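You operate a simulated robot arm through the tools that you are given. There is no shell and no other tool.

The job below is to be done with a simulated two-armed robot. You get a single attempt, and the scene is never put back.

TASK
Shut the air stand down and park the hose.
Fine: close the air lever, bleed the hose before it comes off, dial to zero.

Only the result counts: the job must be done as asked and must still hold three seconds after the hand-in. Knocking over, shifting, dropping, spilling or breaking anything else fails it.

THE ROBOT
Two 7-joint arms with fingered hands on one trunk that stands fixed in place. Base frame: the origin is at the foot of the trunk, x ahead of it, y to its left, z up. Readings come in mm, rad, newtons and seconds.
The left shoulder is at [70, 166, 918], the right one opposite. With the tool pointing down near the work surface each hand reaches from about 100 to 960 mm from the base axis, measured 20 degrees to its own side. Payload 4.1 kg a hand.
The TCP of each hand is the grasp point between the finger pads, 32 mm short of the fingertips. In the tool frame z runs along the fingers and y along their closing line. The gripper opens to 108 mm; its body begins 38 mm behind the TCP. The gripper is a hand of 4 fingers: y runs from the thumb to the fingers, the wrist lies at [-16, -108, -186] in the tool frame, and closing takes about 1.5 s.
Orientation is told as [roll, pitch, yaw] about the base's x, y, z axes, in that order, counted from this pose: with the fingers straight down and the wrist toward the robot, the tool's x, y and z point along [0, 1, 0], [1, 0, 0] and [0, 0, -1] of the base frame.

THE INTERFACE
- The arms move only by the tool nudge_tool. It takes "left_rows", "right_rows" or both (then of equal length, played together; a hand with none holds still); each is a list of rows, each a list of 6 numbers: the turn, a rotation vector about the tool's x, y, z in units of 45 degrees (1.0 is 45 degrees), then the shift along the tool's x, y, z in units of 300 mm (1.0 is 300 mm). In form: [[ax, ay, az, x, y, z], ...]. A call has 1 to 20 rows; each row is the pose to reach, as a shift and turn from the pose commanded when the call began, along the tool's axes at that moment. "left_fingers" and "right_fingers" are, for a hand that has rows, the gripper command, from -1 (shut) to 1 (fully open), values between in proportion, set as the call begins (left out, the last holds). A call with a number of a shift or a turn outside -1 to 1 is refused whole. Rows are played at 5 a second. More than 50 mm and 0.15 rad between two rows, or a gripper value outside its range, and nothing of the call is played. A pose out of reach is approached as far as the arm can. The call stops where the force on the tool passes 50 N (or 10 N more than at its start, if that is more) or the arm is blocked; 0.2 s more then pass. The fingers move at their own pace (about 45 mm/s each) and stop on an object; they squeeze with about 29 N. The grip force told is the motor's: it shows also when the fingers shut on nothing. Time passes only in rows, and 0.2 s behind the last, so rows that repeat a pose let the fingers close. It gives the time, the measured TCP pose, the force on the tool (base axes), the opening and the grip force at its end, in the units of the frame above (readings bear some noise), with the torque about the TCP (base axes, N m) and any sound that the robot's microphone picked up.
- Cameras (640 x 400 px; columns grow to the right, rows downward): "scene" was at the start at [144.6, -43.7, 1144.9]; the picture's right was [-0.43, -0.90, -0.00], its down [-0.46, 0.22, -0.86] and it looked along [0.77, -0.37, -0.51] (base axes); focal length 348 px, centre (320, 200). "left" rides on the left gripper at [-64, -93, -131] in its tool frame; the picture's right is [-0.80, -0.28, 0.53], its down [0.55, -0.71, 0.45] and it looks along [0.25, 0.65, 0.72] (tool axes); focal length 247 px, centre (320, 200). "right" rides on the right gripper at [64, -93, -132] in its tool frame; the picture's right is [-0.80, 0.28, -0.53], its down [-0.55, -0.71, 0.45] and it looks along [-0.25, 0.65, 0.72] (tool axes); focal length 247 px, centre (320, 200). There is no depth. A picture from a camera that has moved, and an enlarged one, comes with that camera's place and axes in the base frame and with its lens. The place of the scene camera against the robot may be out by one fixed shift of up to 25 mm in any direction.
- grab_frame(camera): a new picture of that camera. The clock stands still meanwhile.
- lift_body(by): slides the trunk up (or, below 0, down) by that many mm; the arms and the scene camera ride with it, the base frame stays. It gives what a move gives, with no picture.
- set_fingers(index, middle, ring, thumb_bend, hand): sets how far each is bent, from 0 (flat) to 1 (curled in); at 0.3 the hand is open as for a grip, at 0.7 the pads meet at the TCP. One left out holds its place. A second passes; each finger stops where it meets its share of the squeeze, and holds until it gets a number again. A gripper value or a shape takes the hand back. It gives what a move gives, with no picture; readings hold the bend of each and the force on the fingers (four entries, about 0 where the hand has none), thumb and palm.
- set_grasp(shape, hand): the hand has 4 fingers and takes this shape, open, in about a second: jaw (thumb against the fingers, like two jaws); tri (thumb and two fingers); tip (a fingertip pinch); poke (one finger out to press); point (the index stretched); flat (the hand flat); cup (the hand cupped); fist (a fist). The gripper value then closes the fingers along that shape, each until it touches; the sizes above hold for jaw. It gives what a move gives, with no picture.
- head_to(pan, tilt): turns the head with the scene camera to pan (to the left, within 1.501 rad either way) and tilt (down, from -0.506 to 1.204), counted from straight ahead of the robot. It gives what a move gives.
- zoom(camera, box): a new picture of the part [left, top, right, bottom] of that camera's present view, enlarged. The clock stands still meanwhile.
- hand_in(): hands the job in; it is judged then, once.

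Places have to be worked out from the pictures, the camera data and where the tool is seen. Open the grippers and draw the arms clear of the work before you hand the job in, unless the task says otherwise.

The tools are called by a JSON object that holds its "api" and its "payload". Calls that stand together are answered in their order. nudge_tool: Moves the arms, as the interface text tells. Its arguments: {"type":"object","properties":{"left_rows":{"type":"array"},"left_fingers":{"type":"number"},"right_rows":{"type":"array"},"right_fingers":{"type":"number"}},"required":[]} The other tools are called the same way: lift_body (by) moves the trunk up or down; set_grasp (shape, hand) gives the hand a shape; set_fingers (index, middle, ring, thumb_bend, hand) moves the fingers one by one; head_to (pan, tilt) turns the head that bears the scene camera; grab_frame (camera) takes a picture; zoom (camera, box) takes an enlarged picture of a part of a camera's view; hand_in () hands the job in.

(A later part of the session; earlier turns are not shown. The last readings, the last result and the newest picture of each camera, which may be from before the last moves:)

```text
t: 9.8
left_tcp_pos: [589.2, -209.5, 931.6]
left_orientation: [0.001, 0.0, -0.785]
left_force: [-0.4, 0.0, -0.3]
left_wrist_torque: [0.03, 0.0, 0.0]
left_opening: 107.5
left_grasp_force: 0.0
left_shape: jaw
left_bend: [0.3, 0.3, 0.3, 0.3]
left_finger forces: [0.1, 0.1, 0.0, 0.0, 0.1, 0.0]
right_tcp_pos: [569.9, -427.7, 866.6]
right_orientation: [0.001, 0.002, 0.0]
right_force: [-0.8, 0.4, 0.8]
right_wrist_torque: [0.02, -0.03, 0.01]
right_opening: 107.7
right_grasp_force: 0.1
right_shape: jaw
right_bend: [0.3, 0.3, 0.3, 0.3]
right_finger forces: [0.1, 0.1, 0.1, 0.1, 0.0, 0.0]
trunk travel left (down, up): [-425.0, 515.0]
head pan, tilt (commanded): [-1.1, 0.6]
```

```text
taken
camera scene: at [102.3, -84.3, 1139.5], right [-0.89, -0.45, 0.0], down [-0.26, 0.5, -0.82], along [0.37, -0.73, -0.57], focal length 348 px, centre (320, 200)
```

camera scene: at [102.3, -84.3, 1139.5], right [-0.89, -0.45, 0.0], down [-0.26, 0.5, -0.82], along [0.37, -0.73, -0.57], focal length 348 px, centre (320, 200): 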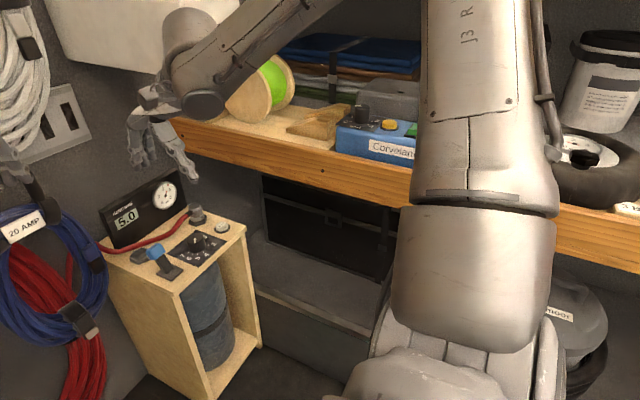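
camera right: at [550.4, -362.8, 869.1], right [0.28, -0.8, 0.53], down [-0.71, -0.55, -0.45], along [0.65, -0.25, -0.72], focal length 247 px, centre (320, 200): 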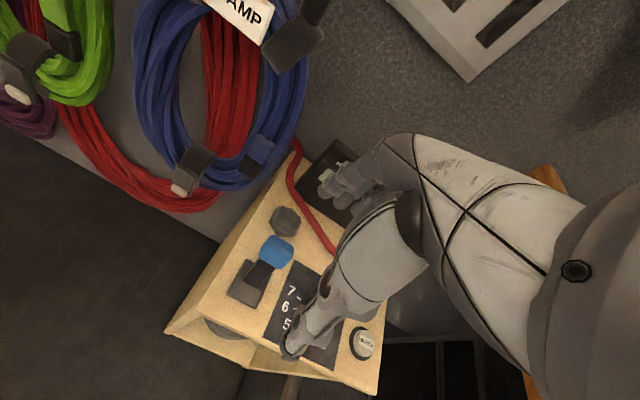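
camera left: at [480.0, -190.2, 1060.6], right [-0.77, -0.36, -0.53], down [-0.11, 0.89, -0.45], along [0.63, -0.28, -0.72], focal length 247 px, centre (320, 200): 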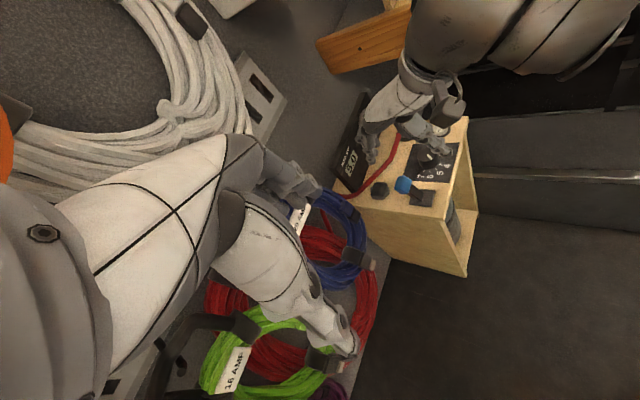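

The elbow is high and nothing lies under the hands. I lower the trunk in two stages and check after the first.

{"api": "lift_body", "payload": {"by": -100}}

{"api": "grab_frame", "payload": {"camera": "scene"}}

{"api": "grab_frame", "payload": {"camera": "left"}}

```text
t: 11.2
left_tcp_pos: [589.2, -210.7, 831.0]
left_orientation: [-0.001, 0.001, -0.786]
left_force: [-0.5, -1.2, -0.3]
left_wrist_torque: [0.0, -0.01, -0.02]
left_opening: 107.6
left_grasp_force: 0.0
left_shape: jaw
left_bend: [0.3, 0.3, 0.3, 0.3]
left_finger forces: [0.0, 0.0, 0.1, 0.0, 0.0, 0.1]
right_tcp_pos: [570.9, -427.1, 768.0]
right_orientation: [0.001, -0.001, 0.0]
right_force: [-0.7, 0.6, 0.4]
right_wrist_torque: [-0.04, -0.01, 0.01]
right_opening: 108.0
right_grasp_force: 0.1
right_shape: jaw
right_bend: [0.3, 0.3, 0.3, 0.3]
right_finger forces: [0.1, 0.1, 0.0, 0.0, 0.0, 0.1]
trunk travel left (down, up): [-325.0, 615.0]
head pan, tilt (commanded): [-1.1, 0.6]
```

```text
taken
camera scene: at [103.3, -83.3, 1039.5], right [-0.89, -0.45, 0.0], down [-0.26, 0.5, -0.83], along [0.37, -0.74, -0.56], focal length 348 px, centre (320, 200)
```

scene: 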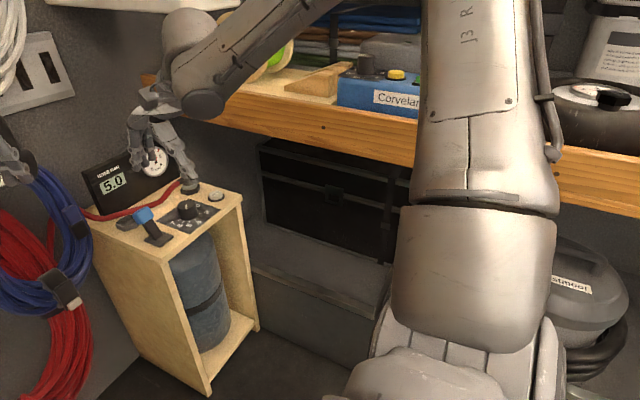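

```text
taken
camera left: at [478.5, -189.8, 961.6], right [-0.76, -0.36, -0.53], down [-0.11, 0.89, -0.45], along [0.64, -0.28, -0.72], focal length 247 px, centre (320, 200)
```

left: 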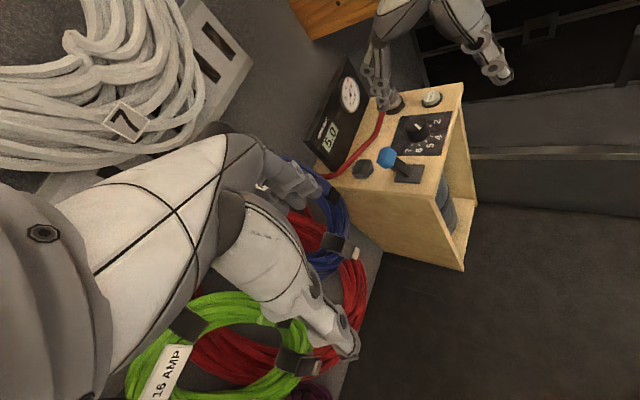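

All clear. I lower the trunk another 80 mm.

{"api": "lift_body", "payload": {"by": -80}}

{"api": "grab_frame", "payload": {"camera": "scene"}}

{"api": "grab_frame", "payload": {"camera": "left"}}

```text
t: 12.3
left_tcp_pos: [590.0, -208.7, 750.2]
left_orientation: [-0.002, -0.001, -0.785]
left_force: [-0.3, 0.1, 0.2]
left_wrist_torque: [0.03, -0.02, -0.02]
left_opening: 107.8
left_grasp_force: 0.0
left_shape: jaw
left_bend: [0.3, 0.3, 0.3, 0.3]
left_finger forces: [0.1, 0.0, 0.1, 0.1, 0.0, 0.0]
right_tcp_pos: [569.7, -425.5, 686.6]
right_orientation: [0.0, 0.0, 0.0]
right_force: [-0.1, -0.5, 0.1]
right_wrist_torque: [-0.03, 0.0, -0.02]
right_opening: 107.9
right_grasp_force: 0.1
right_shape: jaw
right_bend: [0.3, 0.3, 0.3, 0.3]
right_finger forces: [0.1, 0.1, 0.0, 0.0, 0.1, 0.0]
trunk travel left (down, up): [-245.0, 695.0]
head pan, tilt (commanded): [-1.1, 0.6]
```

```text
taken
camera scene: at [103.3, -83.3, 959.5], right [-0.89, -0.45, 0.0], down [-0.26, 0.5, -0.83], along [0.37, -0.74, -0.56], focal length 348 px, centre (320, 200)
```

scene: 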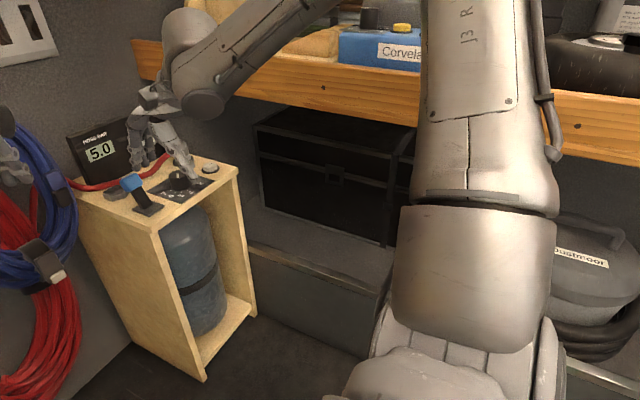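

```text
taken
camera left: at [478.5, -189.7, 881.6], right [-0.76, -0.36, -0.53], down [-0.11, 0.89, -0.45], along [0.64, -0.28, -0.72], focal length 247 px, centre (320, 200)
```

left: 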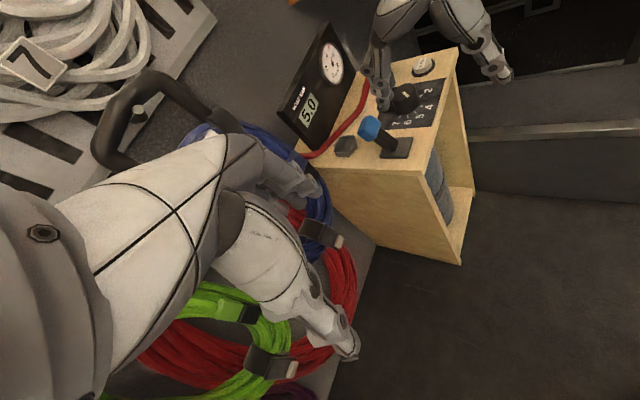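

Next I turn the head to the stand and move the right hand forward 80 mm at this height (fingertips clear the knob by ~20 mm), then down behind the knob.

{"api": "head_to", "payload": {"pan": -0.75, "tilt": 0.45}}

{"api": "nudge_tool", "payload": {"right_rows": [[0, 0, 0, 0, 0.09, 0], [0, 0, 0, 0, 0.18, 0], [0, 0, 0, 0, 0.27, 0.0], [0, 0, 0, 0, 0.27, 0.06], [0, 0, 0, 0, 0.27, 0.12], [0, 0, 0, 0, 0.27, 0.175]]}}

{"api": "grab_frame", "payload": {"camera": "scene"}}

{"api": "zoom", "payload": {"camera": "left", "box": [320, 50, 480, 180]}}

```text
t: 13.2
left_tcp_pos: [589.9, -209.8, 748.9]
left_orientation: [0.0, 0.001, -0.785]
left_force: [0.4, 0.0, 0.5]
left_wrist_torque: [-0.03, 0.02, -0.02]
left_opening: 108.0
left_grasp_force: 0.1
left_shape: jaw
left_bend: [0.3, 0.3, 0.3, 0.3]
left_finger forces: [0.1, 0.1, 0.0, 0.1, 0.0, 0.0]
right_tcp_pos: [570.9, -426.6, 685.6]
right_orientation: [-0.001, 0.0, 0.001]
right_force: [0.3, -0.2, -0.2]
right_wrist_torque: [0.01, 0.01, 0.01]
right_opening: 107.7
right_grasp_force: 0.0
right_shape: jaw
right_bend: [0.3, 0.3, 0.3, 0.3]
right_finger forces: [0.1, 0.0, 0.0, 0.1, 0.0, 0.1]
trunk travel left (down, up): [-245.0, 695.0]
head pan, tilt (commanded): [-0.75, 0.45]
```

```text
t: 14.6
left_tcp_pos: [590.1, -209.9, 750.3]
left_orientation: [0.002, 0.002, -0.786]
left_force: [0.4, 0.1, 0.9]
left_wrist_torque: [0.0, 0.03, 0.02]
left_opening: 107.7
left_grasp_force: 0.2
left_shape: jaw
left_bend: [0.3, 0.3, 0.3, 0.3]
left_finger forces: [0.1, 0.0, 0.1, 0.1, 0.0, 0.1]
right_tcp_pos: [651.9, -426.5, 634.1]
right_orientation: [-0.001, 0.001, -0.002]
right_force: [-0.8, 0.1, 0.9]
right_wrist_torque: [-0.04, 0.01, 0.04]
right_opening: 107.9
right_grasp_force: 0.2
right_shape: jaw
right_bend: [0.3, 0.3, 0.3, 0.3]
right_finger forces: [0.0, 0.1, 0.1, 0.0, 0.0, 0.0]
trunk travel left (down, up): [-245.0, 695.0]
head pan, tilt (commanded): [-0.75, 0.45]
```

```text
taken
camera scene: at [130.8, -67.4, 973.0], right [-0.68, -0.73, 0.0], down [-0.32, 0.3, -0.9], along [0.66, -0.61, -0.44], focal length 348 px, centre (320, 200)
```

scene: 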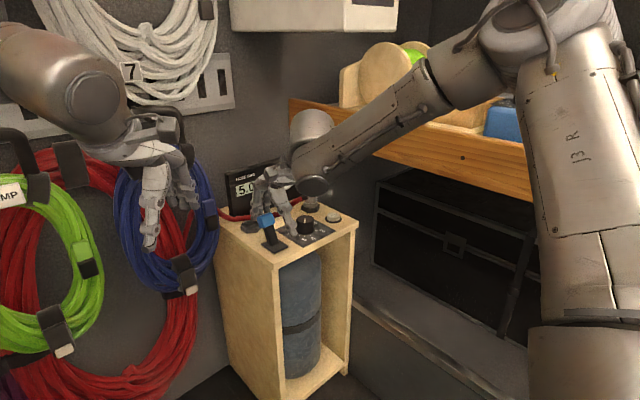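

```text
3.08 times, centred on (400, 115) of left
camera zoom: at [478.9, -189.9, 881.2], right [-0.76, -0.36, -0.53], down [-0.11, 0.89, -0.45], along [0.63, -0.28, -0.72], focal length 760 px, centre (74, 462)
```

zoom: 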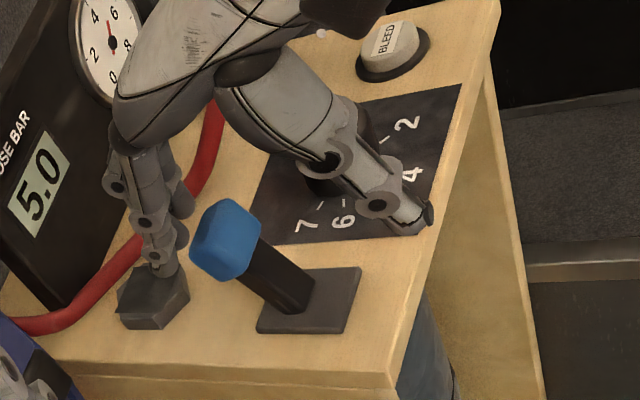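

Now the reach is fine: fingers stand at x≈706+ behind the knob, z≈602. I pull toward the robot in small rows and watch the force.

{"api": "nudge_tool", "payload": {"right_rows": [[0, 0, 0, 0, -0.03, 0], [0, 0, 0, 0, -0.06, 0], [0, 0, 0, 0, -0.09, 0], [0, 0, 0, 0, -0.12, 0], [0, 0, 0, 0, -0.15, 0], [0, 0, 0, 0, -0.18, 0]]}}

{"api": "zoom", "payload": {"camera": "left", "box": [320, 50, 480, 180]}}

{"api": "zoom", "payload": {"camera": "scene", "box": [200, 150, 370, 270]}}

```text
t: 16.0
left_tcp_pos: [590.0, -209.8, 750.8]
left_orientation: [0.0, 0.0, -0.786]
left_force: [-1.1, 0.5, 0.4]
left_wrist_torque: [-0.01, 0.0, 0.02]
left_opening: 107.7
left_grasp_force: 0.0
left_shape: jaw
left_bend: [0.3, 0.3, 0.3, 0.3]
left_finger forces: [0.0, 0.1, 0.1, 0.1, 0.0, 0.0]
right_tcp_pos: [598.1, -427.2, 634.3]
right_orientation: [0.0, 0.001, 0.0]
right_force: [0.5, 0.3, 0.1]
right_wrist_torque: [-0.01, -0.03, -0.05]
right_opening: 107.7
right_grasp_force: 0.1
right_shape: jaw
right_bend: [0.3, 0.3, 0.3, 0.3]
right_finger forces: [0.1, 0.1, 0.1, 0.1, 0.0, 0.0]
trunk travel left (down, up): [-245.0, 695.0]
head pan, tilt (commanded): [-0.75, 0.45]
```

```text
3.08 times, centred on (400, 115) of left
camera zoom: at [478.6, -189.9, 881.4], right [-0.76, -0.36, -0.53], down [-0.11, 0.89, -0.45], along [0.64, -0.28, -0.72], focal length 760 px, centre (74, 462)
```

zoom: 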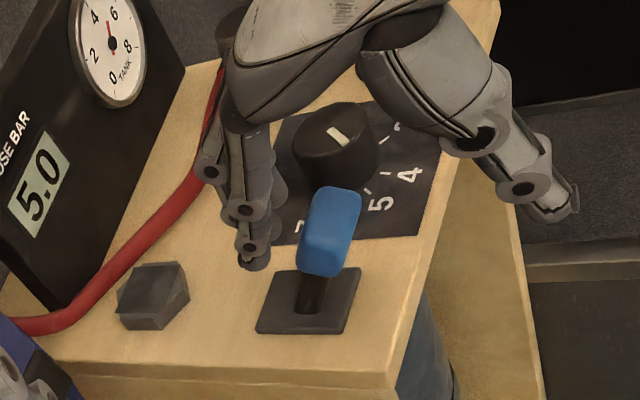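

```text
3.33 times, centred on (285, 210) of scene
camera zoom: at [130.5, -67.4, 973.0], right [-0.68, -0.73, 0.0], down [-0.32, 0.3, -0.9], along [0.66, -0.61, -0.44], focal length 1159 px, centre (437, 167)
```

zoom: 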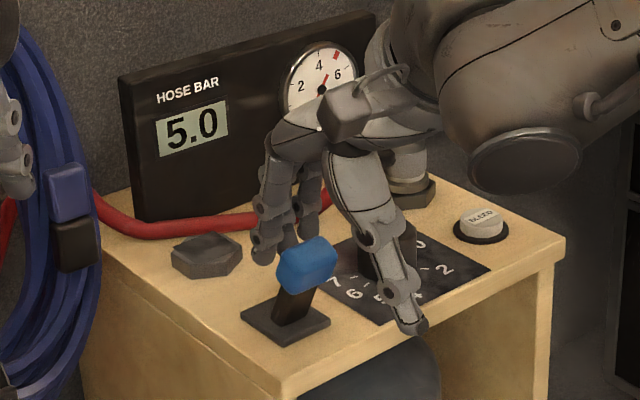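

The lever has snapped over toward the robot: the knob now sits at x≈620, mirrored about its base at 647. I'll nudge a little further to confirm it's at its stop.

{"api": "nudge_tool", "payload": {"right_rows": [[0, 0, 0, 0, -0.017, 0], [0, 0, 0, 0, -0.033, 0], [0, 0, 0, 0, -0.043, 0], [0, 0, 0, 0, -0.053, 0]]}}

{"api": "zoom", "payload": {"camera": "left", "box": [320, 50, 480, 180]}}

```text
t: 17.0
left_tcp_pos: [589.8, -209.6, 750.6]
left_orientation: [0.0, 0.0, -0.786]
left_force: [-0.1, -0.1, -0.2]
left_wrist_torque: [0.02, -0.06, 0.0]
left_opening: 107.8
left_grasp_force: 0.0
left_shape: jaw
left_bend: [0.3, 0.3, 0.3, 0.3]
left_finger forces: [0.0, 0.0, 0.0, 0.0, 0.0, 0.1]
right_tcp_pos: [582.0, -427.4, 633.5]
right_orientation: [-0.001, 0.001, 0.0]
right_force: [2.6, 0.0, 0.5]
right_wrist_torque: [0.02, -0.05, 0.03]
right_opening: 107.7
right_grasp_force: 0.1
right_shape: jaw
right_bend: [0.3, 0.29, 0.3, 0.3]
right_finger forces: [0.9, 1.0, 0.1, 0.1, 0.0, 0.0]
trunk travel left (down, up): [-245.0, 695.0]
head pan, tilt (commanded): [-0.75, 0.45]
```

```text
3.08 times, centred on (400, 115) of left
camera zoom: at [478.9, -189.7, 881.3], right [-0.76, -0.36, -0.53], down [-0.11, 0.89, -0.45], along [0.63, -0.28, -0.72], focal length 760 px, centre (74, 462)
```

zoom: 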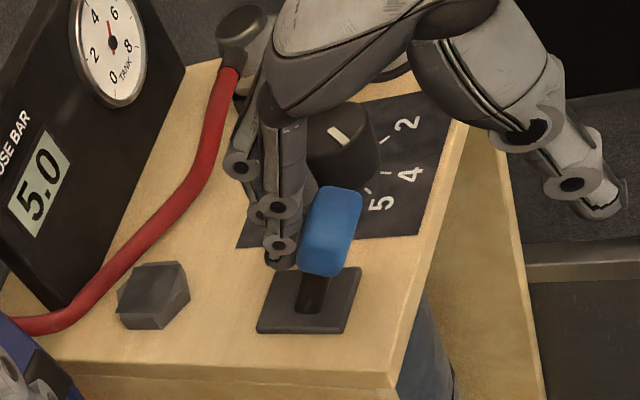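

The finger pushes with 2.6 N and the knob no longer moves, so the lever is at its closed stop. I back off +x, rise, and then form the "poke" hand for the bleed button.

{"api": "nudge_tool", "payload": {"right_rows": [[0, 0, 0, 0, 0.05, 0], [0, 0, 0, 0, 0.05, -0.1], [0, 0, 0, 0, 0.05, -0.2], [0, 0, 0, -0.05, 0.05, -0.3]]}}

{"api": "set_grasp", "payload": {"shape": "poke", "hand": "right"}}

{"api": "grab_frame", "payload": {"camera": "right"}}

{"api": "grab_frame", "payload": {"camera": "left"}}

{"api": "grab_frame", "payload": {"camera": "scene"}}

```text
t: 18.0
left_tcp_pos: [590.2, -208.3, 750.2]
left_orientation: [0.0, -0.001, -0.785]
left_force: [1.3, 0.4, -0.3]
left_wrist_torque: [-0.02, 0.0, -0.03]
left_opening: 107.7
left_grasp_force: 0.0
left_shape: jaw
left_bend: [0.3, 0.3, 0.3, 0.3]
left_finger forces: [0.0, 0.0, 0.0, 0.0, 0.1, 0.0]
right_tcp_pos: [597.1, -442.0, 724.8]
right_orientation: [-0.001, 0.0, 0.0]
right_force: [-0.5, -0.4, 0.5]
right_wrist_torque: [0.01, 0.03, 0.0]
right_opening: 107.6
right_grasp_force: 0.1
right_shape: jaw
right_bend: [0.3, 0.3, 0.3, 0.3]
right_finger forces: [0.0, 0.0, 0.1, 0.0, 0.0, 0.0]
trunk travel left (down, up): [-245.0, 695.0]
head pan, tilt (commanded): [-0.75, 0.45]
```

```text
t: 18.9
left_tcp_pos: [589.3, -208.9, 750.0]
left_orientation: [0.001, -0.001, -0.785]
left_force: [0.1, -0.3, -0.1]
left_wrist_torque: [0.0, 0.0, -0.04]
left_opening: 108.1
left_grasp_force: 0.1
left_shape: jaw
left_bend: [0.3, 0.3, 0.3, 0.3]
left_finger forces: [0.0, 0.1, 0.0, 0.1, 0.1, 0.0]
right_tcp_pos: [597.7, -440.6, 723.5]
right_orientation: [-0.001, 0.0, 0.0]
right_force: [-0.5, 0.0, -0.4]
right_wrist_torque: [0.02, 0.02, -0.01]
right_opening: 0.0
right_grasp_force: 0.0
right_shape: poke
right_bend: [0.7, 0.7, 0.99, 1.0]
right_finger forces: [0.0, 0.0, 0.0, 0.1, 0.0, 0.0]
trunk travel left (down, up): [-245.0, 695.0]
head pan, tilt (commanded): [-0.75, 0.45]
```

```text
taken
camera right: at [504.8, -377.7, 854.6], right [0.28, -0.8, 0.53], down [-0.71, -0.55, -0.45], along [0.65, -0.25, -0.72], focal length 247 px, centre (320, 200)
```

right: 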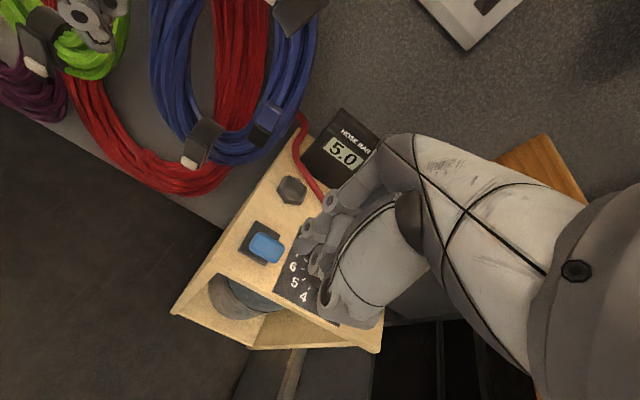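

```text
taken
camera left: at [478.7, -189.8, 881.3], right [-0.76, -0.36, -0.53], down [-0.11, 0.89, -0.45], along [0.64, -0.28, -0.72], focal length 247 px, centre (320, 200)
```

left: 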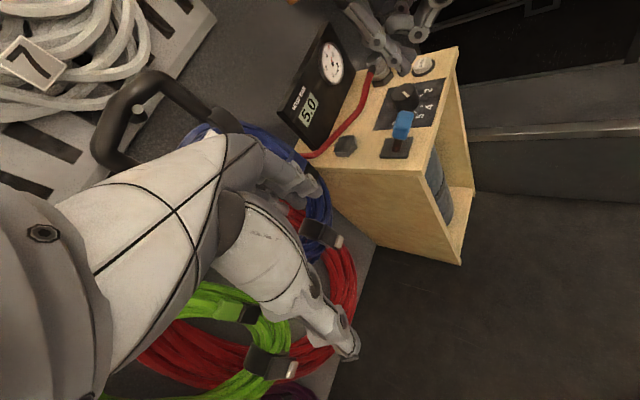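

```text
taken
camera scene: at [130.6, -67.3, 973.0], right [-0.68, -0.73, 0.0], down [-0.32, 0.3, -0.9], along [0.66, -0.61, -0.44], focal length 348 px, centre (320, 200)
```

scene: 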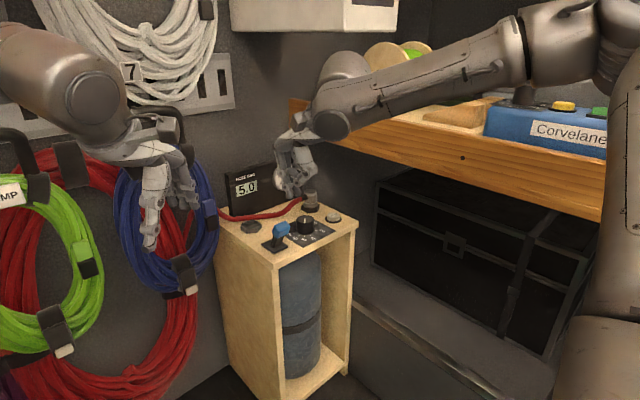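

I'll zoom in to see exactly where the poking fingertip is.

{"api": "zoom", "payload": {"camera": "left", "box": [330, 0, 470, 110]}}

{"api": "zoom", "payload": {"camera": "scene", "box": [210, 110, 370, 250]}}

{"api": "zoom", "payload": {"camera": "right", "box": [230, 160, 430, 340]}}

```text
3.64 times, centred on (400, 55) of left
camera zoom: at [478.7, -189.8, 881.3], right [-0.76, -0.36, -0.53], down [-0.11, 0.89, -0.45], along [0.64, -0.28, -0.72], focal length 898 px, centre (29, 727)
```

zoom: 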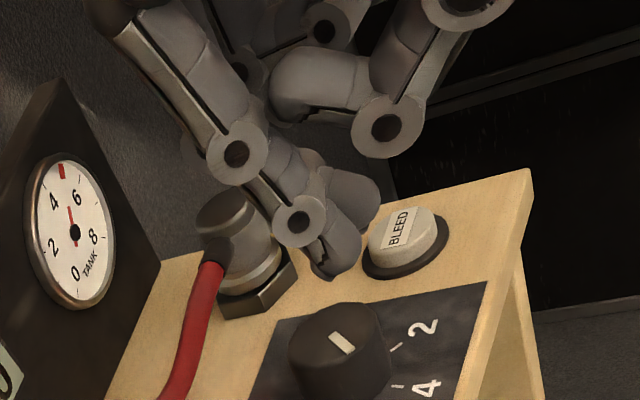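

```text
2.86 times, centred on (290, 180) of scene
camera zoom: at [130.6, -67.3, 973.0], right [-0.68, -0.73, 0.0], down [-0.32, 0.3, -0.9], along [0.66, -0.61, -0.44], focal length 994 px, centre (406, 257)
```

zoom: 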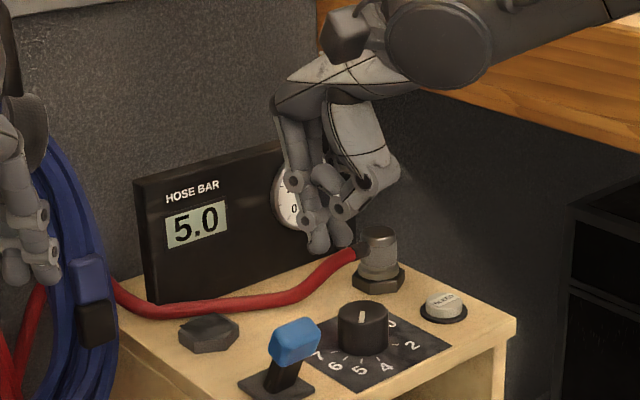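

```text
2.22 times, centred on (330, 250) of right
camera zoom: at [504.8, -377.7, 854.6], right [0.28, -0.8, 0.53], down [-0.71, -0.55, -0.45], along [0.65, -0.25, -0.72], focal length 549 px, centre (298, 89)
```

zoom: 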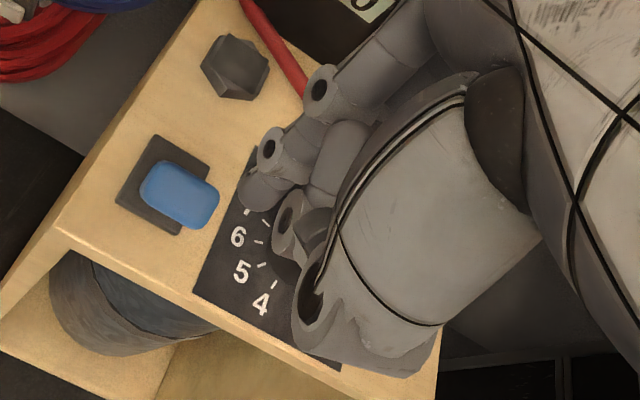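

Poke keeps index and middle together at the TCP axis. I'll swing over the bleed button with a −40° yaw (keeping the wrist away from the shelf lip), staying above everything.

{"api": "nudge_tool", "payload": {"right_rows": [[0, 0, 0.148, -0.088, 0.027, 0.0], [0, 0, 0.296, -0.176, 0.055, 0.0], [0, 0, 0.444, -0.264, 0.082, 0.0], [0, 0, 0.593, -0.352, 0.11, 0.02], [0, 0, 0.741, -0.44, 0.137, 0.05], [0, 0, 0.889, -0.528, 0.164, 0.1]]}}

{"api": "grab_frame", "payload": {"camera": "scene"}}

{"api": "zoom", "payload": {"camera": "left", "box": [330, 0, 490, 120]}}

{"api": "grab_frame", "payload": {"camera": "right"}}

```text
t: 20.3
left_tcp_pos: [590.2, -210.1, 748.6]
left_orientation: [-0.001, 0.003, -0.787]
left_force: [0.3, 0.5, 0.1]
left_wrist_torque: [0.02, -0.01, 0.0]
left_opening: 107.7
left_grasp_force: 0.1
left_shape: jaw
left_bend: [0.3, 0.3, 0.3, 0.3]
left_finger forces: [0.0, 0.0, 0.0, 0.1, 0.1, 0.0]
right_tcp_pos: [646.1, -600.7, 692.7]
right_orientation: [0.0, 0.0, -0.702]
right_force: [0.3, -0.5, 0.6]
right_wrist_torque: [0.02, 0.0, 0.0]
right_opening: 0.0
right_grasp_force: 0.1
right_shape: poke
right_bend: [0.7, 0.7, 0.99, 1.0]
right_finger forces: [0.0, 0.0, 0.0, 0.0, 0.1, 0.0]
trunk travel left (down, up): [-245.0, 695.0]
head pan, tilt (commanded): [-0.75, 0.45]
```

```text
taken
camera scene: at [131.0, -67.6, 972.9], right [-0.68, -0.73, 0.0], down [-0.32, 0.3, -0.9], along [0.66, -0.61, -0.44], focal length 348 px, centre (320, 200)
```

scene: 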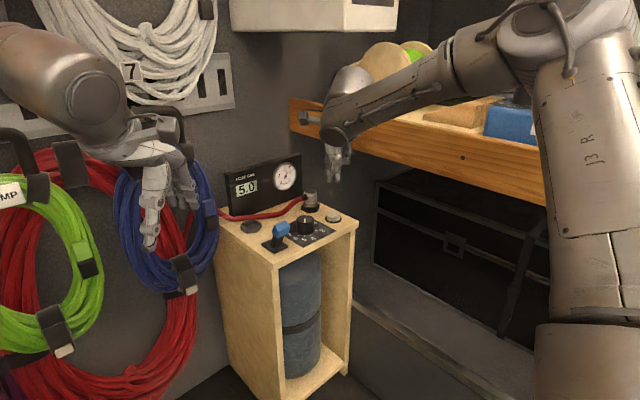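

```text
3.33 times, centred on (410, 60) of left
camera zoom: at [479.1, -190.1, 881.0], right [-0.76, -0.36, -0.53], down [-0.11, 0.89, -0.45], along [0.63, -0.28, -0.72], focal length 823 px, centre (20, 667)
```

zoom: 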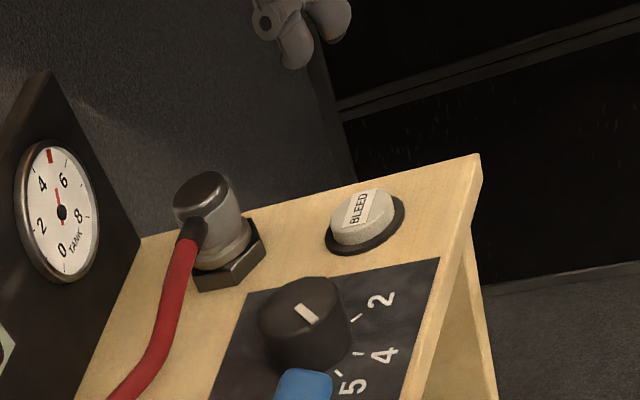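

```text
taken
camera right: at [617.1, -492.3, 824.2], right [-0.3, -0.79, 0.53], down [-0.89, 0.04, -0.45], along [0.34, -0.61, -0.72], focal length 247 px, centre (320, 200)
```

right: 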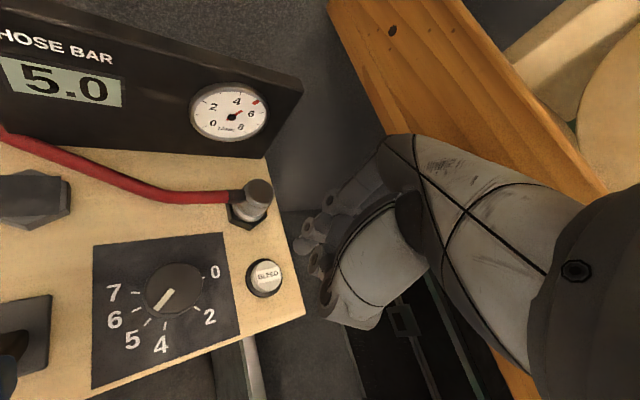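

I have a clear view of the button with BLEED at about [647,-599]. The knuckles look near the shelf lip, so I'll check that clearance closely before going down.

{"api": "zoom", "payload": {"camera": "right", "box": [270, 100, 470, 340]}}

{"api": "zoom", "payload": {"camera": "scene", "box": [270, 60, 430, 240]}}

{"api": "grab_frame", "payload": {"camera": "left"}}

```text
1.67 times, centred on (370, 220) of right
camera zoom: at [617.1, -492.3, 824.2], right [-0.3, -0.79, 0.53], down [-0.89, 0.04, -0.45], along [0.34, -0.61, -0.72], focal length 412 px, centre (237, 167)
```

zoom: 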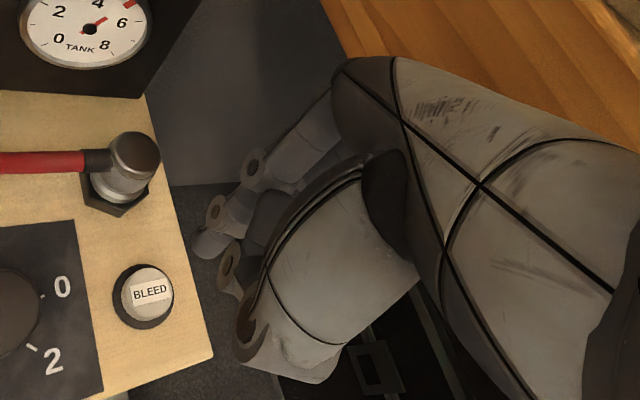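

```text
2.22 times, centred on (350, 150) of scene
camera zoom: at [131.0, -67.6, 972.9], right [-0.68, -0.73, 0.0], down [-0.32, 0.3, -0.9], along [0.66, -0.61, -0.44], focal length 773 px, centre (253, 311)
```

zoom: 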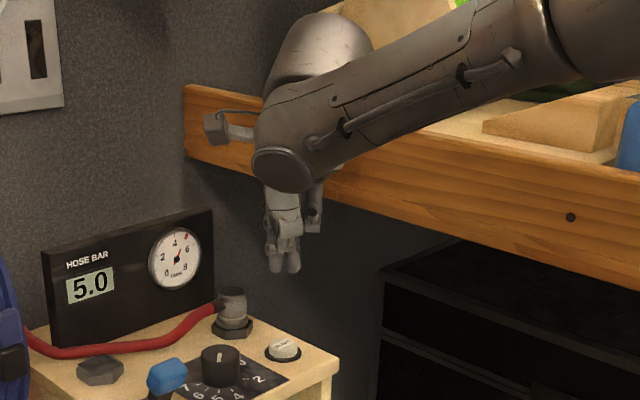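

```text
taken
camera left: at [479.1, -190.1, 881.0], right [-0.76, -0.36, -0.53], down [-0.11, 0.89, -0.45], along [0.63, -0.28, -0.72], focal length 247 px, centre (320, 200)
```

left: 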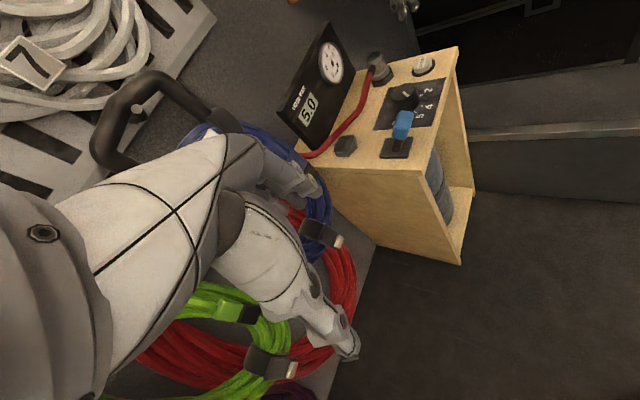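

Fingertips project straight down onto the button, and the knuckles are nearer to me than the shelf lip with tens of millimetres to spare. I descend 72 mm and re-check.

{"api": "nudge_tool", "payload": {"right_rows": [[0, 0, 0, 0, 0, 0.06], [0, 0, 0, 0, 0, 0.12], [0, 0, 0, 0, 0, 0.18], [0, 0, 0, 0, 0, 0.24]]}}

{"api": "zoom", "payload": {"camera": "right", "box": [200, 130, 440, 340]}}

{"api": "zoom", "payload": {"camera": "left", "box": [340, 10, 480, 120]}}

{"api": "zoom", "payload": {"camera": "scene", "box": [270, 90, 410, 260]}}

```text
t: 21.3
left_tcp_pos: [590.1, -210.0, 749.6]
left_orientation: [0.0, -0.001, -0.786]
left_force: [-0.2, 0.3, 0.3]
left_wrist_torque: [0.01, 0.03, 0.01]
left_opening: 107.7
left_grasp_force: 0.1
left_shape: jaw
left_bend: [0.3, 0.3, 0.3, 0.3]
left_finger forces: [0.0, 0.0, 0.0, 0.0, 0.1, 0.0]
right_tcp_pos: [646.6, -599.6, 621.0]
right_orientation: [0.001, 0.001, -0.699]
right_force: [0.3, 0.9, 0.8]
right_wrist_torque: [0.04, -0.01, -0.02]
right_opening: 0.2
right_grasp_force: 0.0
right_shape: poke
right_bend: [0.7, 0.7, 0.99, 1.0]
right_finger forces: [0.0, 0.0, 0.1, 0.0, 0.0, 0.1]
trunk travel left (down, up): [-245.0, 695.0]
head pan, tilt (commanded): [-0.75, 0.45]
```

```text
1.90 times, centred on (320, 235) of right
camera zoom: at [616.5, -492.0, 752.5], right [-0.3, -0.79, 0.53], down [-0.89, 0.03, -0.45], along [0.34, -0.61, -0.72], focal length 470 px, centre (320, 133)
```

zoom: 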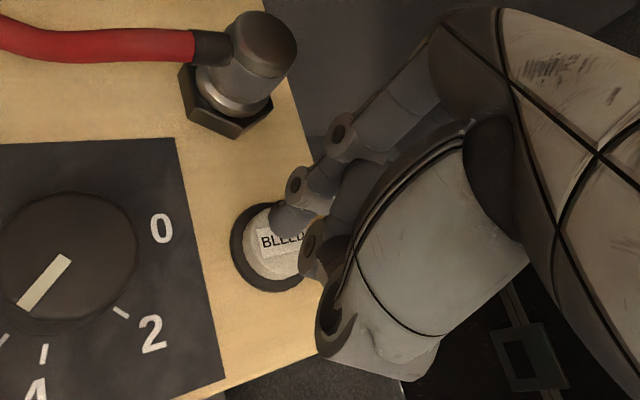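

```text
3.64 times, centred on (410, 65) of left
camera zoom: at [478.9, -190.0, 881.2], right [-0.76, -0.36, -0.53], down [-0.11, 0.89, -0.45], along [0.63, -0.28, -0.72], focal length 898 px, centre (-7, 691)
```

zoom: 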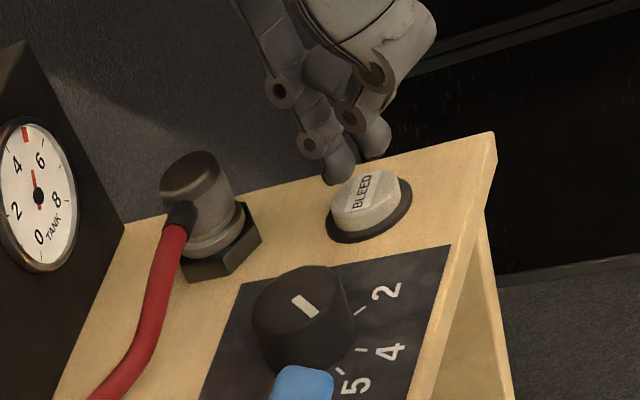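

```text
2.35 times, centred on (340, 175) of scene
camera zoom: at [130.8, -67.5, 973.0], right [-0.68, -0.73, 0.0], down [-0.32, 0.3, -0.9], along [0.66, -0.61, -0.44], focal length 818 px, centre (273, 259)
```

zoom: 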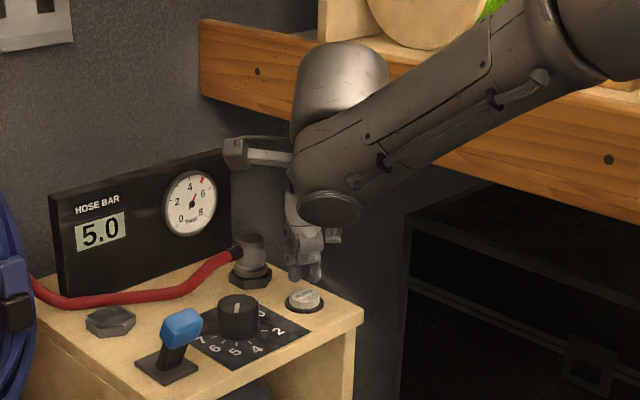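

Both fingertips are over the button, tips at about z≈590 with its top at ≈575. I press down slowly to z≈604 and read the force and display.

{"api": "nudge_tool", "payload": {"right_rows": [[0, 0, 0, 0, 0, 0.013], [0, 0, 0, 0, 0, 0.027], [0, 0, 0, 0, 0, 0.037], [0, 0, 0, 0, 0, 0.047], [0, 0, 0, 0, 0, 0.053], [0, 0, 0, 0, 0, 0.058]]}}

{"api": "zoom", "payload": {"camera": "right", "box": [0, 0, 440, 340]}}

{"api": "zoom", "payload": {"camera": "left", "box": [260, 10, 480, 160]}}

```text
t: 22.7
left_tcp_pos: [590.4, -209.7, 749.2]
left_orientation: [-0.002, 0.002, -0.785]
left_force: [-0.4, 1.5, -0.2]
left_wrist_torque: [-0.02, -0.02, 0.02]
left_opening: 107.5
left_grasp_force: 0.1
left_shape: jaw
left_bend: [0.3, 0.3, 0.3, 0.3]
left_finger forces: [0.0, 0.1, 0.0, 0.0, 0.0, 0.0]
right_tcp_pos: [647.3, -600.6, 603.7]
right_orientation: [-0.001, 0.0, -0.698]
right_force: [0.4, -0.5, 2.0]
right_wrist_torque: [0.0, 0.01, 0.0]
right_opening: 0.0
right_grasp_force: 0.1
right_shape: poke
right_bend: [0.7, 0.7, 0.99, 1.0]
right_finger forces: [0.1, 0.9, 0.0, 0.0, 0.0, 0.0]
trunk travel left (down, up): [-245.0, 695.0]
head pan, tilt (commanded): [-0.75, 0.45]
```

```text
1.18 times, centred on (220, 170) of right
camera zoom: at [616.6, -491.6, 735.3], right [-0.3, -0.79, 0.53], down [-0.89, 0.03, -0.45], along [0.34, -0.61, -0.72], focal length 291 px, centre (438, 235)
```

zoom: 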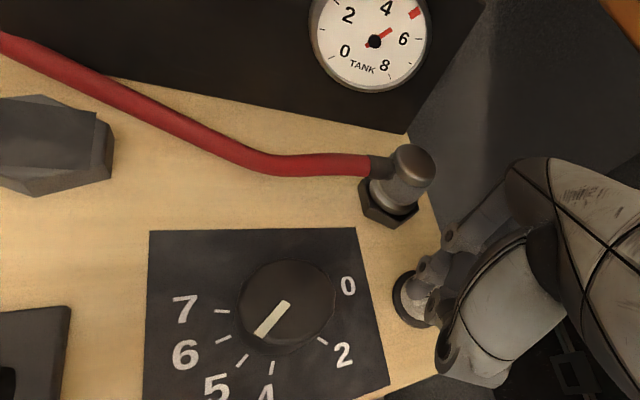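

```text
2.67 times, centred on (370, 85) of left
camera zoom: at [478.6, -189.8, 881.4], right [-0.76, -0.36, -0.53], down [-0.11, 0.89, -0.45], along [0.64, -0.28, -0.72], focal length 659 px, centre (187, 507)
```

zoom: 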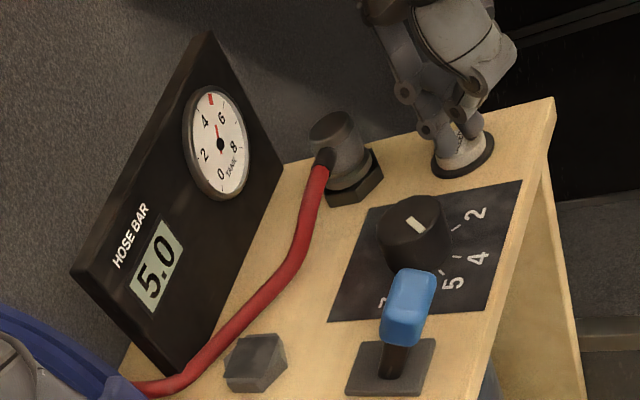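

Contact made at 2 N. I press about 5 mm further and hold for two seconds, then look at the display.

{"api": "nudge_tool", "payload": {"right_rows": [[0, 0, 0, 0, 0, 0.007], [0, 0, 0, 0, 0, 0.013], [0, 0, 0, 0, 0, 0.018], [0, 0, 0, 0, 0, 0.018], [0, 0, 0, 0, 0, 0.018], [0, 0, 0, 0, 0, 0.018], [0, 0, 0, 0, 0, 0.018], [0, 0, 0, 0, 0, 0.018], [0, 0, 0, 0, 0, 0.018], [0, 0, 0, 0, 0, 0.018]]}}

{"api": "zoom", "payload": {"camera": "left", "box": [260, 10, 480, 160]}}

```text
t: 24.9
left_tcp_pos: [588.9, -209.5, 751.5]
left_orientation: [0.001, 0.0, -0.786]
left_force: [0.9, -0.3, 0.4]
left_wrist_torque: [0.02, -0.02, 0.01]
left_opening: 107.8
left_grasp_force: 0.2
left_shape: jaw
left_bend: [0.3, 0.3, 0.3, 0.3]
left_finger forces: [0.0, 0.0, 0.1, 0.0, 0.0, 0.0]
right_tcp_pos: [646.7, -600.3, 599.7]
right_orientation: [-0.001, -0.001, -0.697]
right_force: [3.6, -2.7, 10.0]
right_wrist_torque: [-0.12, 0.02, 0.05]
right_opening: 0.0
right_grasp_force: 0.0
right_shape: poke
right_bend: [0.7, 0.7, 0.99, 1.0]
right_finger forces: [0.1, 9.4, 0.0, 0.0, 0.0, 0.0]
trunk travel left (down, up): [-245.0, 695.0]
head pan, tilt (commanded): [-0.75, 0.45]
heard: click
```

```text
2.67 times, centred on (370, 85) of left
camera zoom: at [478.2, -189.2, 881.8], right [-0.76, -0.36, -0.53], down [-0.11, 0.89, -0.45], along [0.64, -0.28, -0.72], focal length 659 px, centre (187, 507)
```

zoom: 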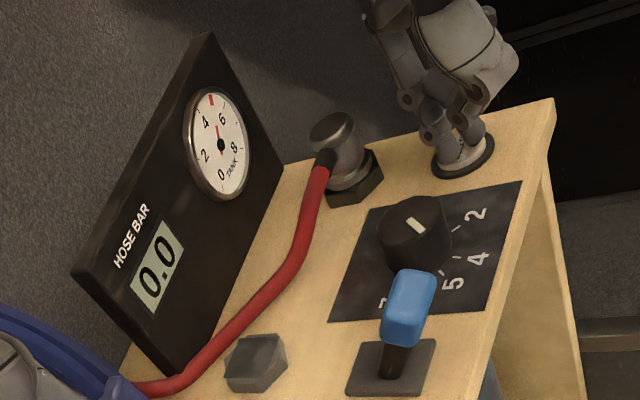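

A click was heard and HOSE BAR reads 0.0. I release the button by rising straight up and check that the reading stays at zero.

{"api": "nudge_tool", "payload": {"right_rows": [[0, 0, 0, 0, 0, -0.03], [0, 0, 0, 0, 0, -0.1], [0, 0, 0, 0, 0, -0.2], [0, 0, 0, 0, 0, -0.3], [0, 0, 0, 0, 0, -0.4]]}}

{"api": "set_grasp", "payload": {"shape": "jaw", "hand": "right"}}

{"api": "zoom", "payload": {"camera": "left", "box": [260, 10, 480, 160]}}

{"api": "grab_frame", "payload": {"camera": "right"}}

```text
t: 26.1
left_tcp_pos: [588.7, -209.7, 749.2]
left_orientation: [0.0, -0.001, -0.786]
left_force: [-0.1, 0.9, -0.5]
left_wrist_torque: [-0.01, 0.0, -0.01]
left_opening: 107.5
left_grasp_force: 0.0
left_shape: jaw
left_bend: [0.3, 0.3, 0.3, 0.3]
left_finger forces: [0.0, 0.0, 0.1, 0.1, 0.0, 0.1]
right_tcp_pos: [646.9, -601.0, 719.8]
right_orientation: [-0.002, -0.001, -0.698]
right_force: [0.4, -1.1, 0.1]
right_wrist_torque: [-0.03, -0.02, 0.01]
right_opening: 0.0
right_grasp_force: 0.1
right_shape: poke
right_bend: [0.7, 0.7, 0.99, 1.0]
right_finger forces: [0.0, 0.0, 0.0, 0.0, 0.0, 0.0]
trunk travel left (down, up): [-245.0, 695.0]
head pan, tilt (commanded): [-0.75, 0.45]
```

```text
t: 27.0
left_tcp_pos: [589.3, -209.7, 749.9]
left_orientation: [0.0, -0.001, -0.786]
left_force: [-0.5, 0.0, 0.0]
left_wrist_torque: [0.01, -0.01, 0.0]
left_opening: 107.9
left_grasp_force: 0.1
left_shape: jaw
left_bend: [0.3, 0.3, 0.3, 0.3]
left_finger forces: [0.0, 0.1, 0.0, 0.1, 0.0, 0.0]
right_tcp_pos: [646.8, -600.3, 718.8]
right_orientation: [0.001, 0.001, -0.698]
right_force: [-0.6, 1.6, 0.2]
right_wrist_torque: [0.04, -0.01, -0.01]
right_opening: 108.1
right_grasp_force: 0.1
right_shape: jaw
right_bend: [0.3, 0.3, 0.32, 0.3]
right_finger forces: [0.0, 0.0, 2.0, 0.1, 0.0, 0.1]
trunk travel left (down, up): [-245.0, 695.0]
head pan, tilt (commanded): [-0.75, 0.45]
```

```text
2.67 times, centred on (370, 85) of left
camera zoom: at [478.7, -189.7, 881.4], right [-0.76, -0.36, -0.53], down [-0.11, 0.89, -0.45], along [0.64, -0.28, -0.72], focal length 659 px, centre (187, 507)
```

zoom: 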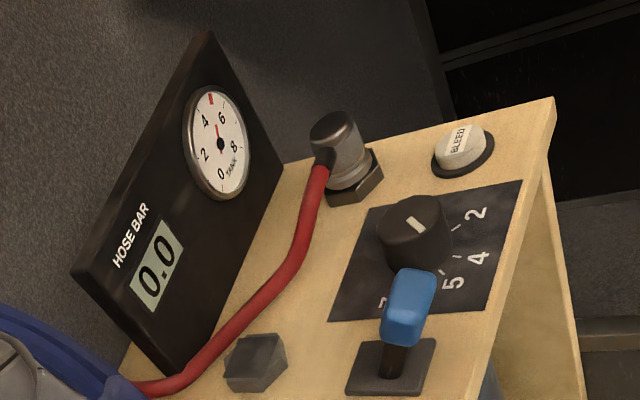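

```text
taken
camera right: at [616.6, -491.7, 850.1], right [-0.3, -0.79, 0.53], down [-0.89, 0.03, -0.45], along [0.34, -0.61, -0.72], focal length 247 px, centre (320, 200)
```

right: 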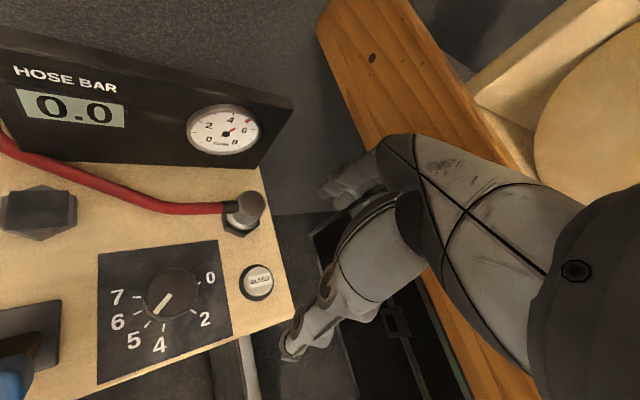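

The reading stays at 0.0 with the button released. The opened ring finger shows 2 N (it brushes the shelf lip), so I move away to the left at once, partly close the hand, and go to a pre-grasp pose above the coupling with yaw −15°.

{"api": "nudge_tool", "payload": {"right_rows": [[0, 0, 0, 0.08, 0.0, 0], [0, 0, -0.14, 0.13, 0.03, 0], [0, 0, -0.28, 0.17, 0.08, 0], [0, 0, -0.42, 0.187, 0.12, 0], [0, 0, -0.556, 0.187, 0.161, 0]], "right_fingers": 0.2}}

{"api": "grab_frame", "payload": {"camera": "right"}}

{"api": "zoom", "payload": {"camera": "left", "box": [300, 0, 480, 120]}}

{"api": "grab_frame", "payload": {"camera": "scene"}}

```text
t: 28.2
left_tcp_pos: [589.4, -208.6, 749.7]
left_orientation: [-0.001, 0.002, -0.785]
left_force: [-0.7, 0.5, 0.4]
left_wrist_torque: [-0.02, 0.0, 0.0]
left_opening: 107.7
left_grasp_force: 0.1
left_shape: jaw
left_bend: [0.3, 0.3, 0.3, 0.3]
left_finger forces: [0.0, 0.0, 0.0, 0.1, 0.0, 0.1]
right_tcp_pos: [719.4, -589.3, 718.2]
right_orientation: [0.0, 0.001, -0.26]
right_force: [-0.6, -0.3, 0.4]
right_wrist_torque: [0.0, 0.01, -0.02]
right_opening: 65.3
right_grasp_force: 0.1
right_shape: jaw
right_bend: [0.28, 0.41, 0.38, 0.66]
right_finger forces: [0.0, 0.0, 0.0, 0.0, 0.0, 0.1]
trunk travel left (down, up): [-245.0, 695.0]
head pan, tilt (commanded): [-0.75, 0.45]
```

```text
taken
camera right: at [646.5, -502.3, 849.6], right [0.07, -0.84, 0.53], down [-0.82, -0.35, -0.45], along [0.56, -0.41, -0.72], focal length 247 px, centre (320, 200)
```

right: 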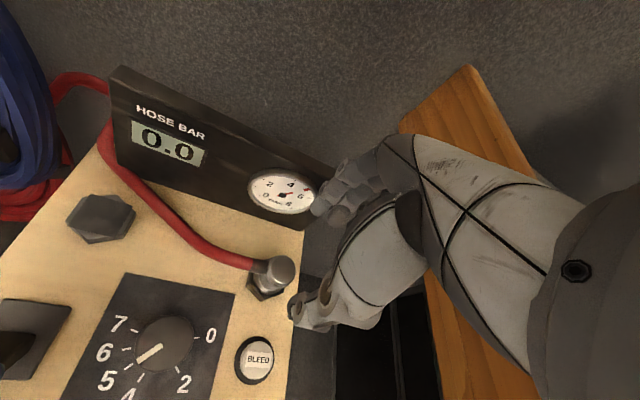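

```text
3.33 times, centred on (390, 60) of left
camera zoom: at [478.9, -190.1, 881.1], right [-0.76, -0.36, -0.53], down [-0.11, 0.89, -0.45], along [0.63, -0.28, -0.72], focal length 823 px, centre (87, 667)
```

zoom: 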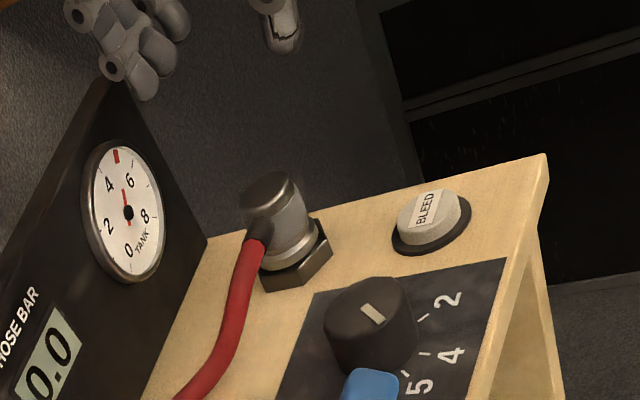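

```text
taken
camera scene: at [130.9, -67.6, 972.9], right [-0.68, -0.73, 0.0], down [-0.32, 0.3, -0.9], along [0.66, -0.61, -0.44], focal length 348 px, centre (320, 200)
```

scene: 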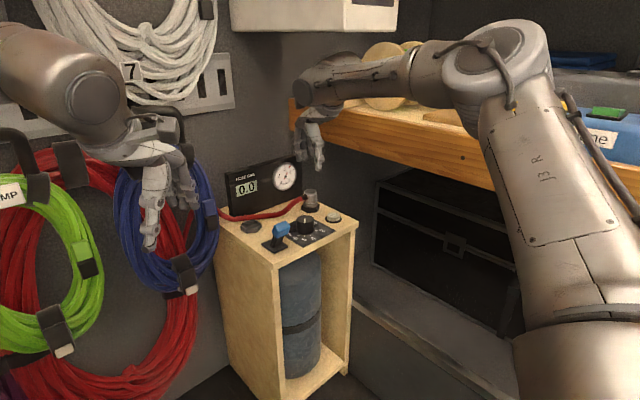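

The pre-grasp pose is reached with no contact. I'll zoom in with the right camera to refine the coupling's position.

{"api": "zoom", "payload": {"camera": "right", "box": [220, 220, 340, 330]}}

{"api": "zoom", "payload": {"camera": "scene", "box": [280, 90, 360, 230]}}

{"api": "zoom", "payload": {"camera": "left", "box": [350, 30, 420, 95]}}

```text
3.64 times, centred on (280, 275) of right
camera zoom: at [646.5, -502.3, 849.6], right [0.07, -0.84, 0.53], down [-0.82, -0.35, -0.45], along [0.56, -0.41, -0.72], focal length 898 px, centre (466, -73)
```

zoom: 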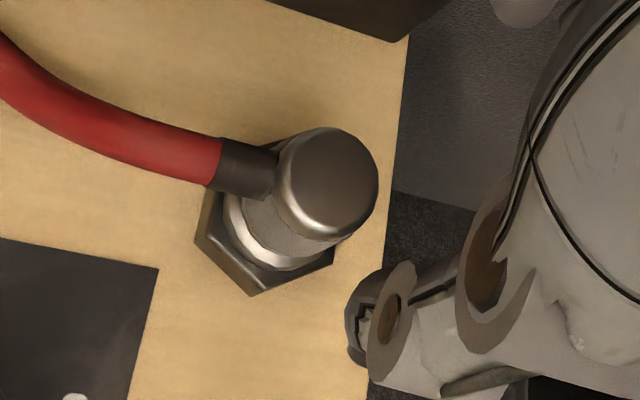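

```text
2.86 times, centred on (320, 160) of scene
camera zoom: at [130.9, -67.6, 972.9], right [-0.68, -0.73, 0.0], down [-0.32, 0.3, -0.9], along [0.66, -0.61, -0.44], focal length 994 px, centre (320, 314)
```

zoom: 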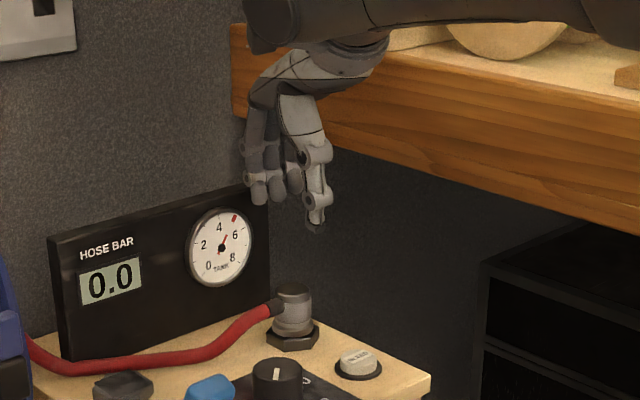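

```text
6.15 times, centred on (385, 62) of left
camera zoom: at [478.9, -190.1, 881.1], right [-0.76, -0.36, -0.53], down [-0.11, 0.89, -0.45], along [0.63, -0.28, -0.72], focal length 1520 px, centre (-80, 1046)
```

zoom: 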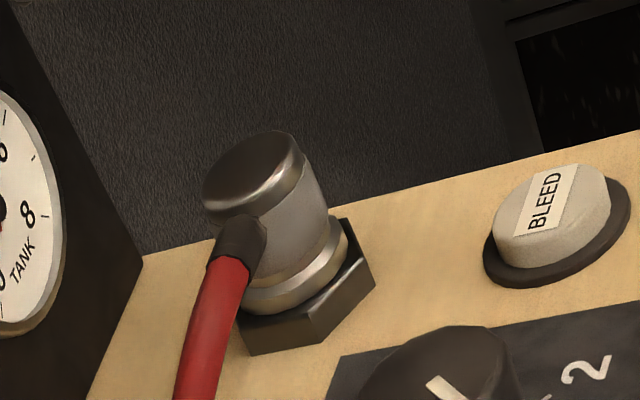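

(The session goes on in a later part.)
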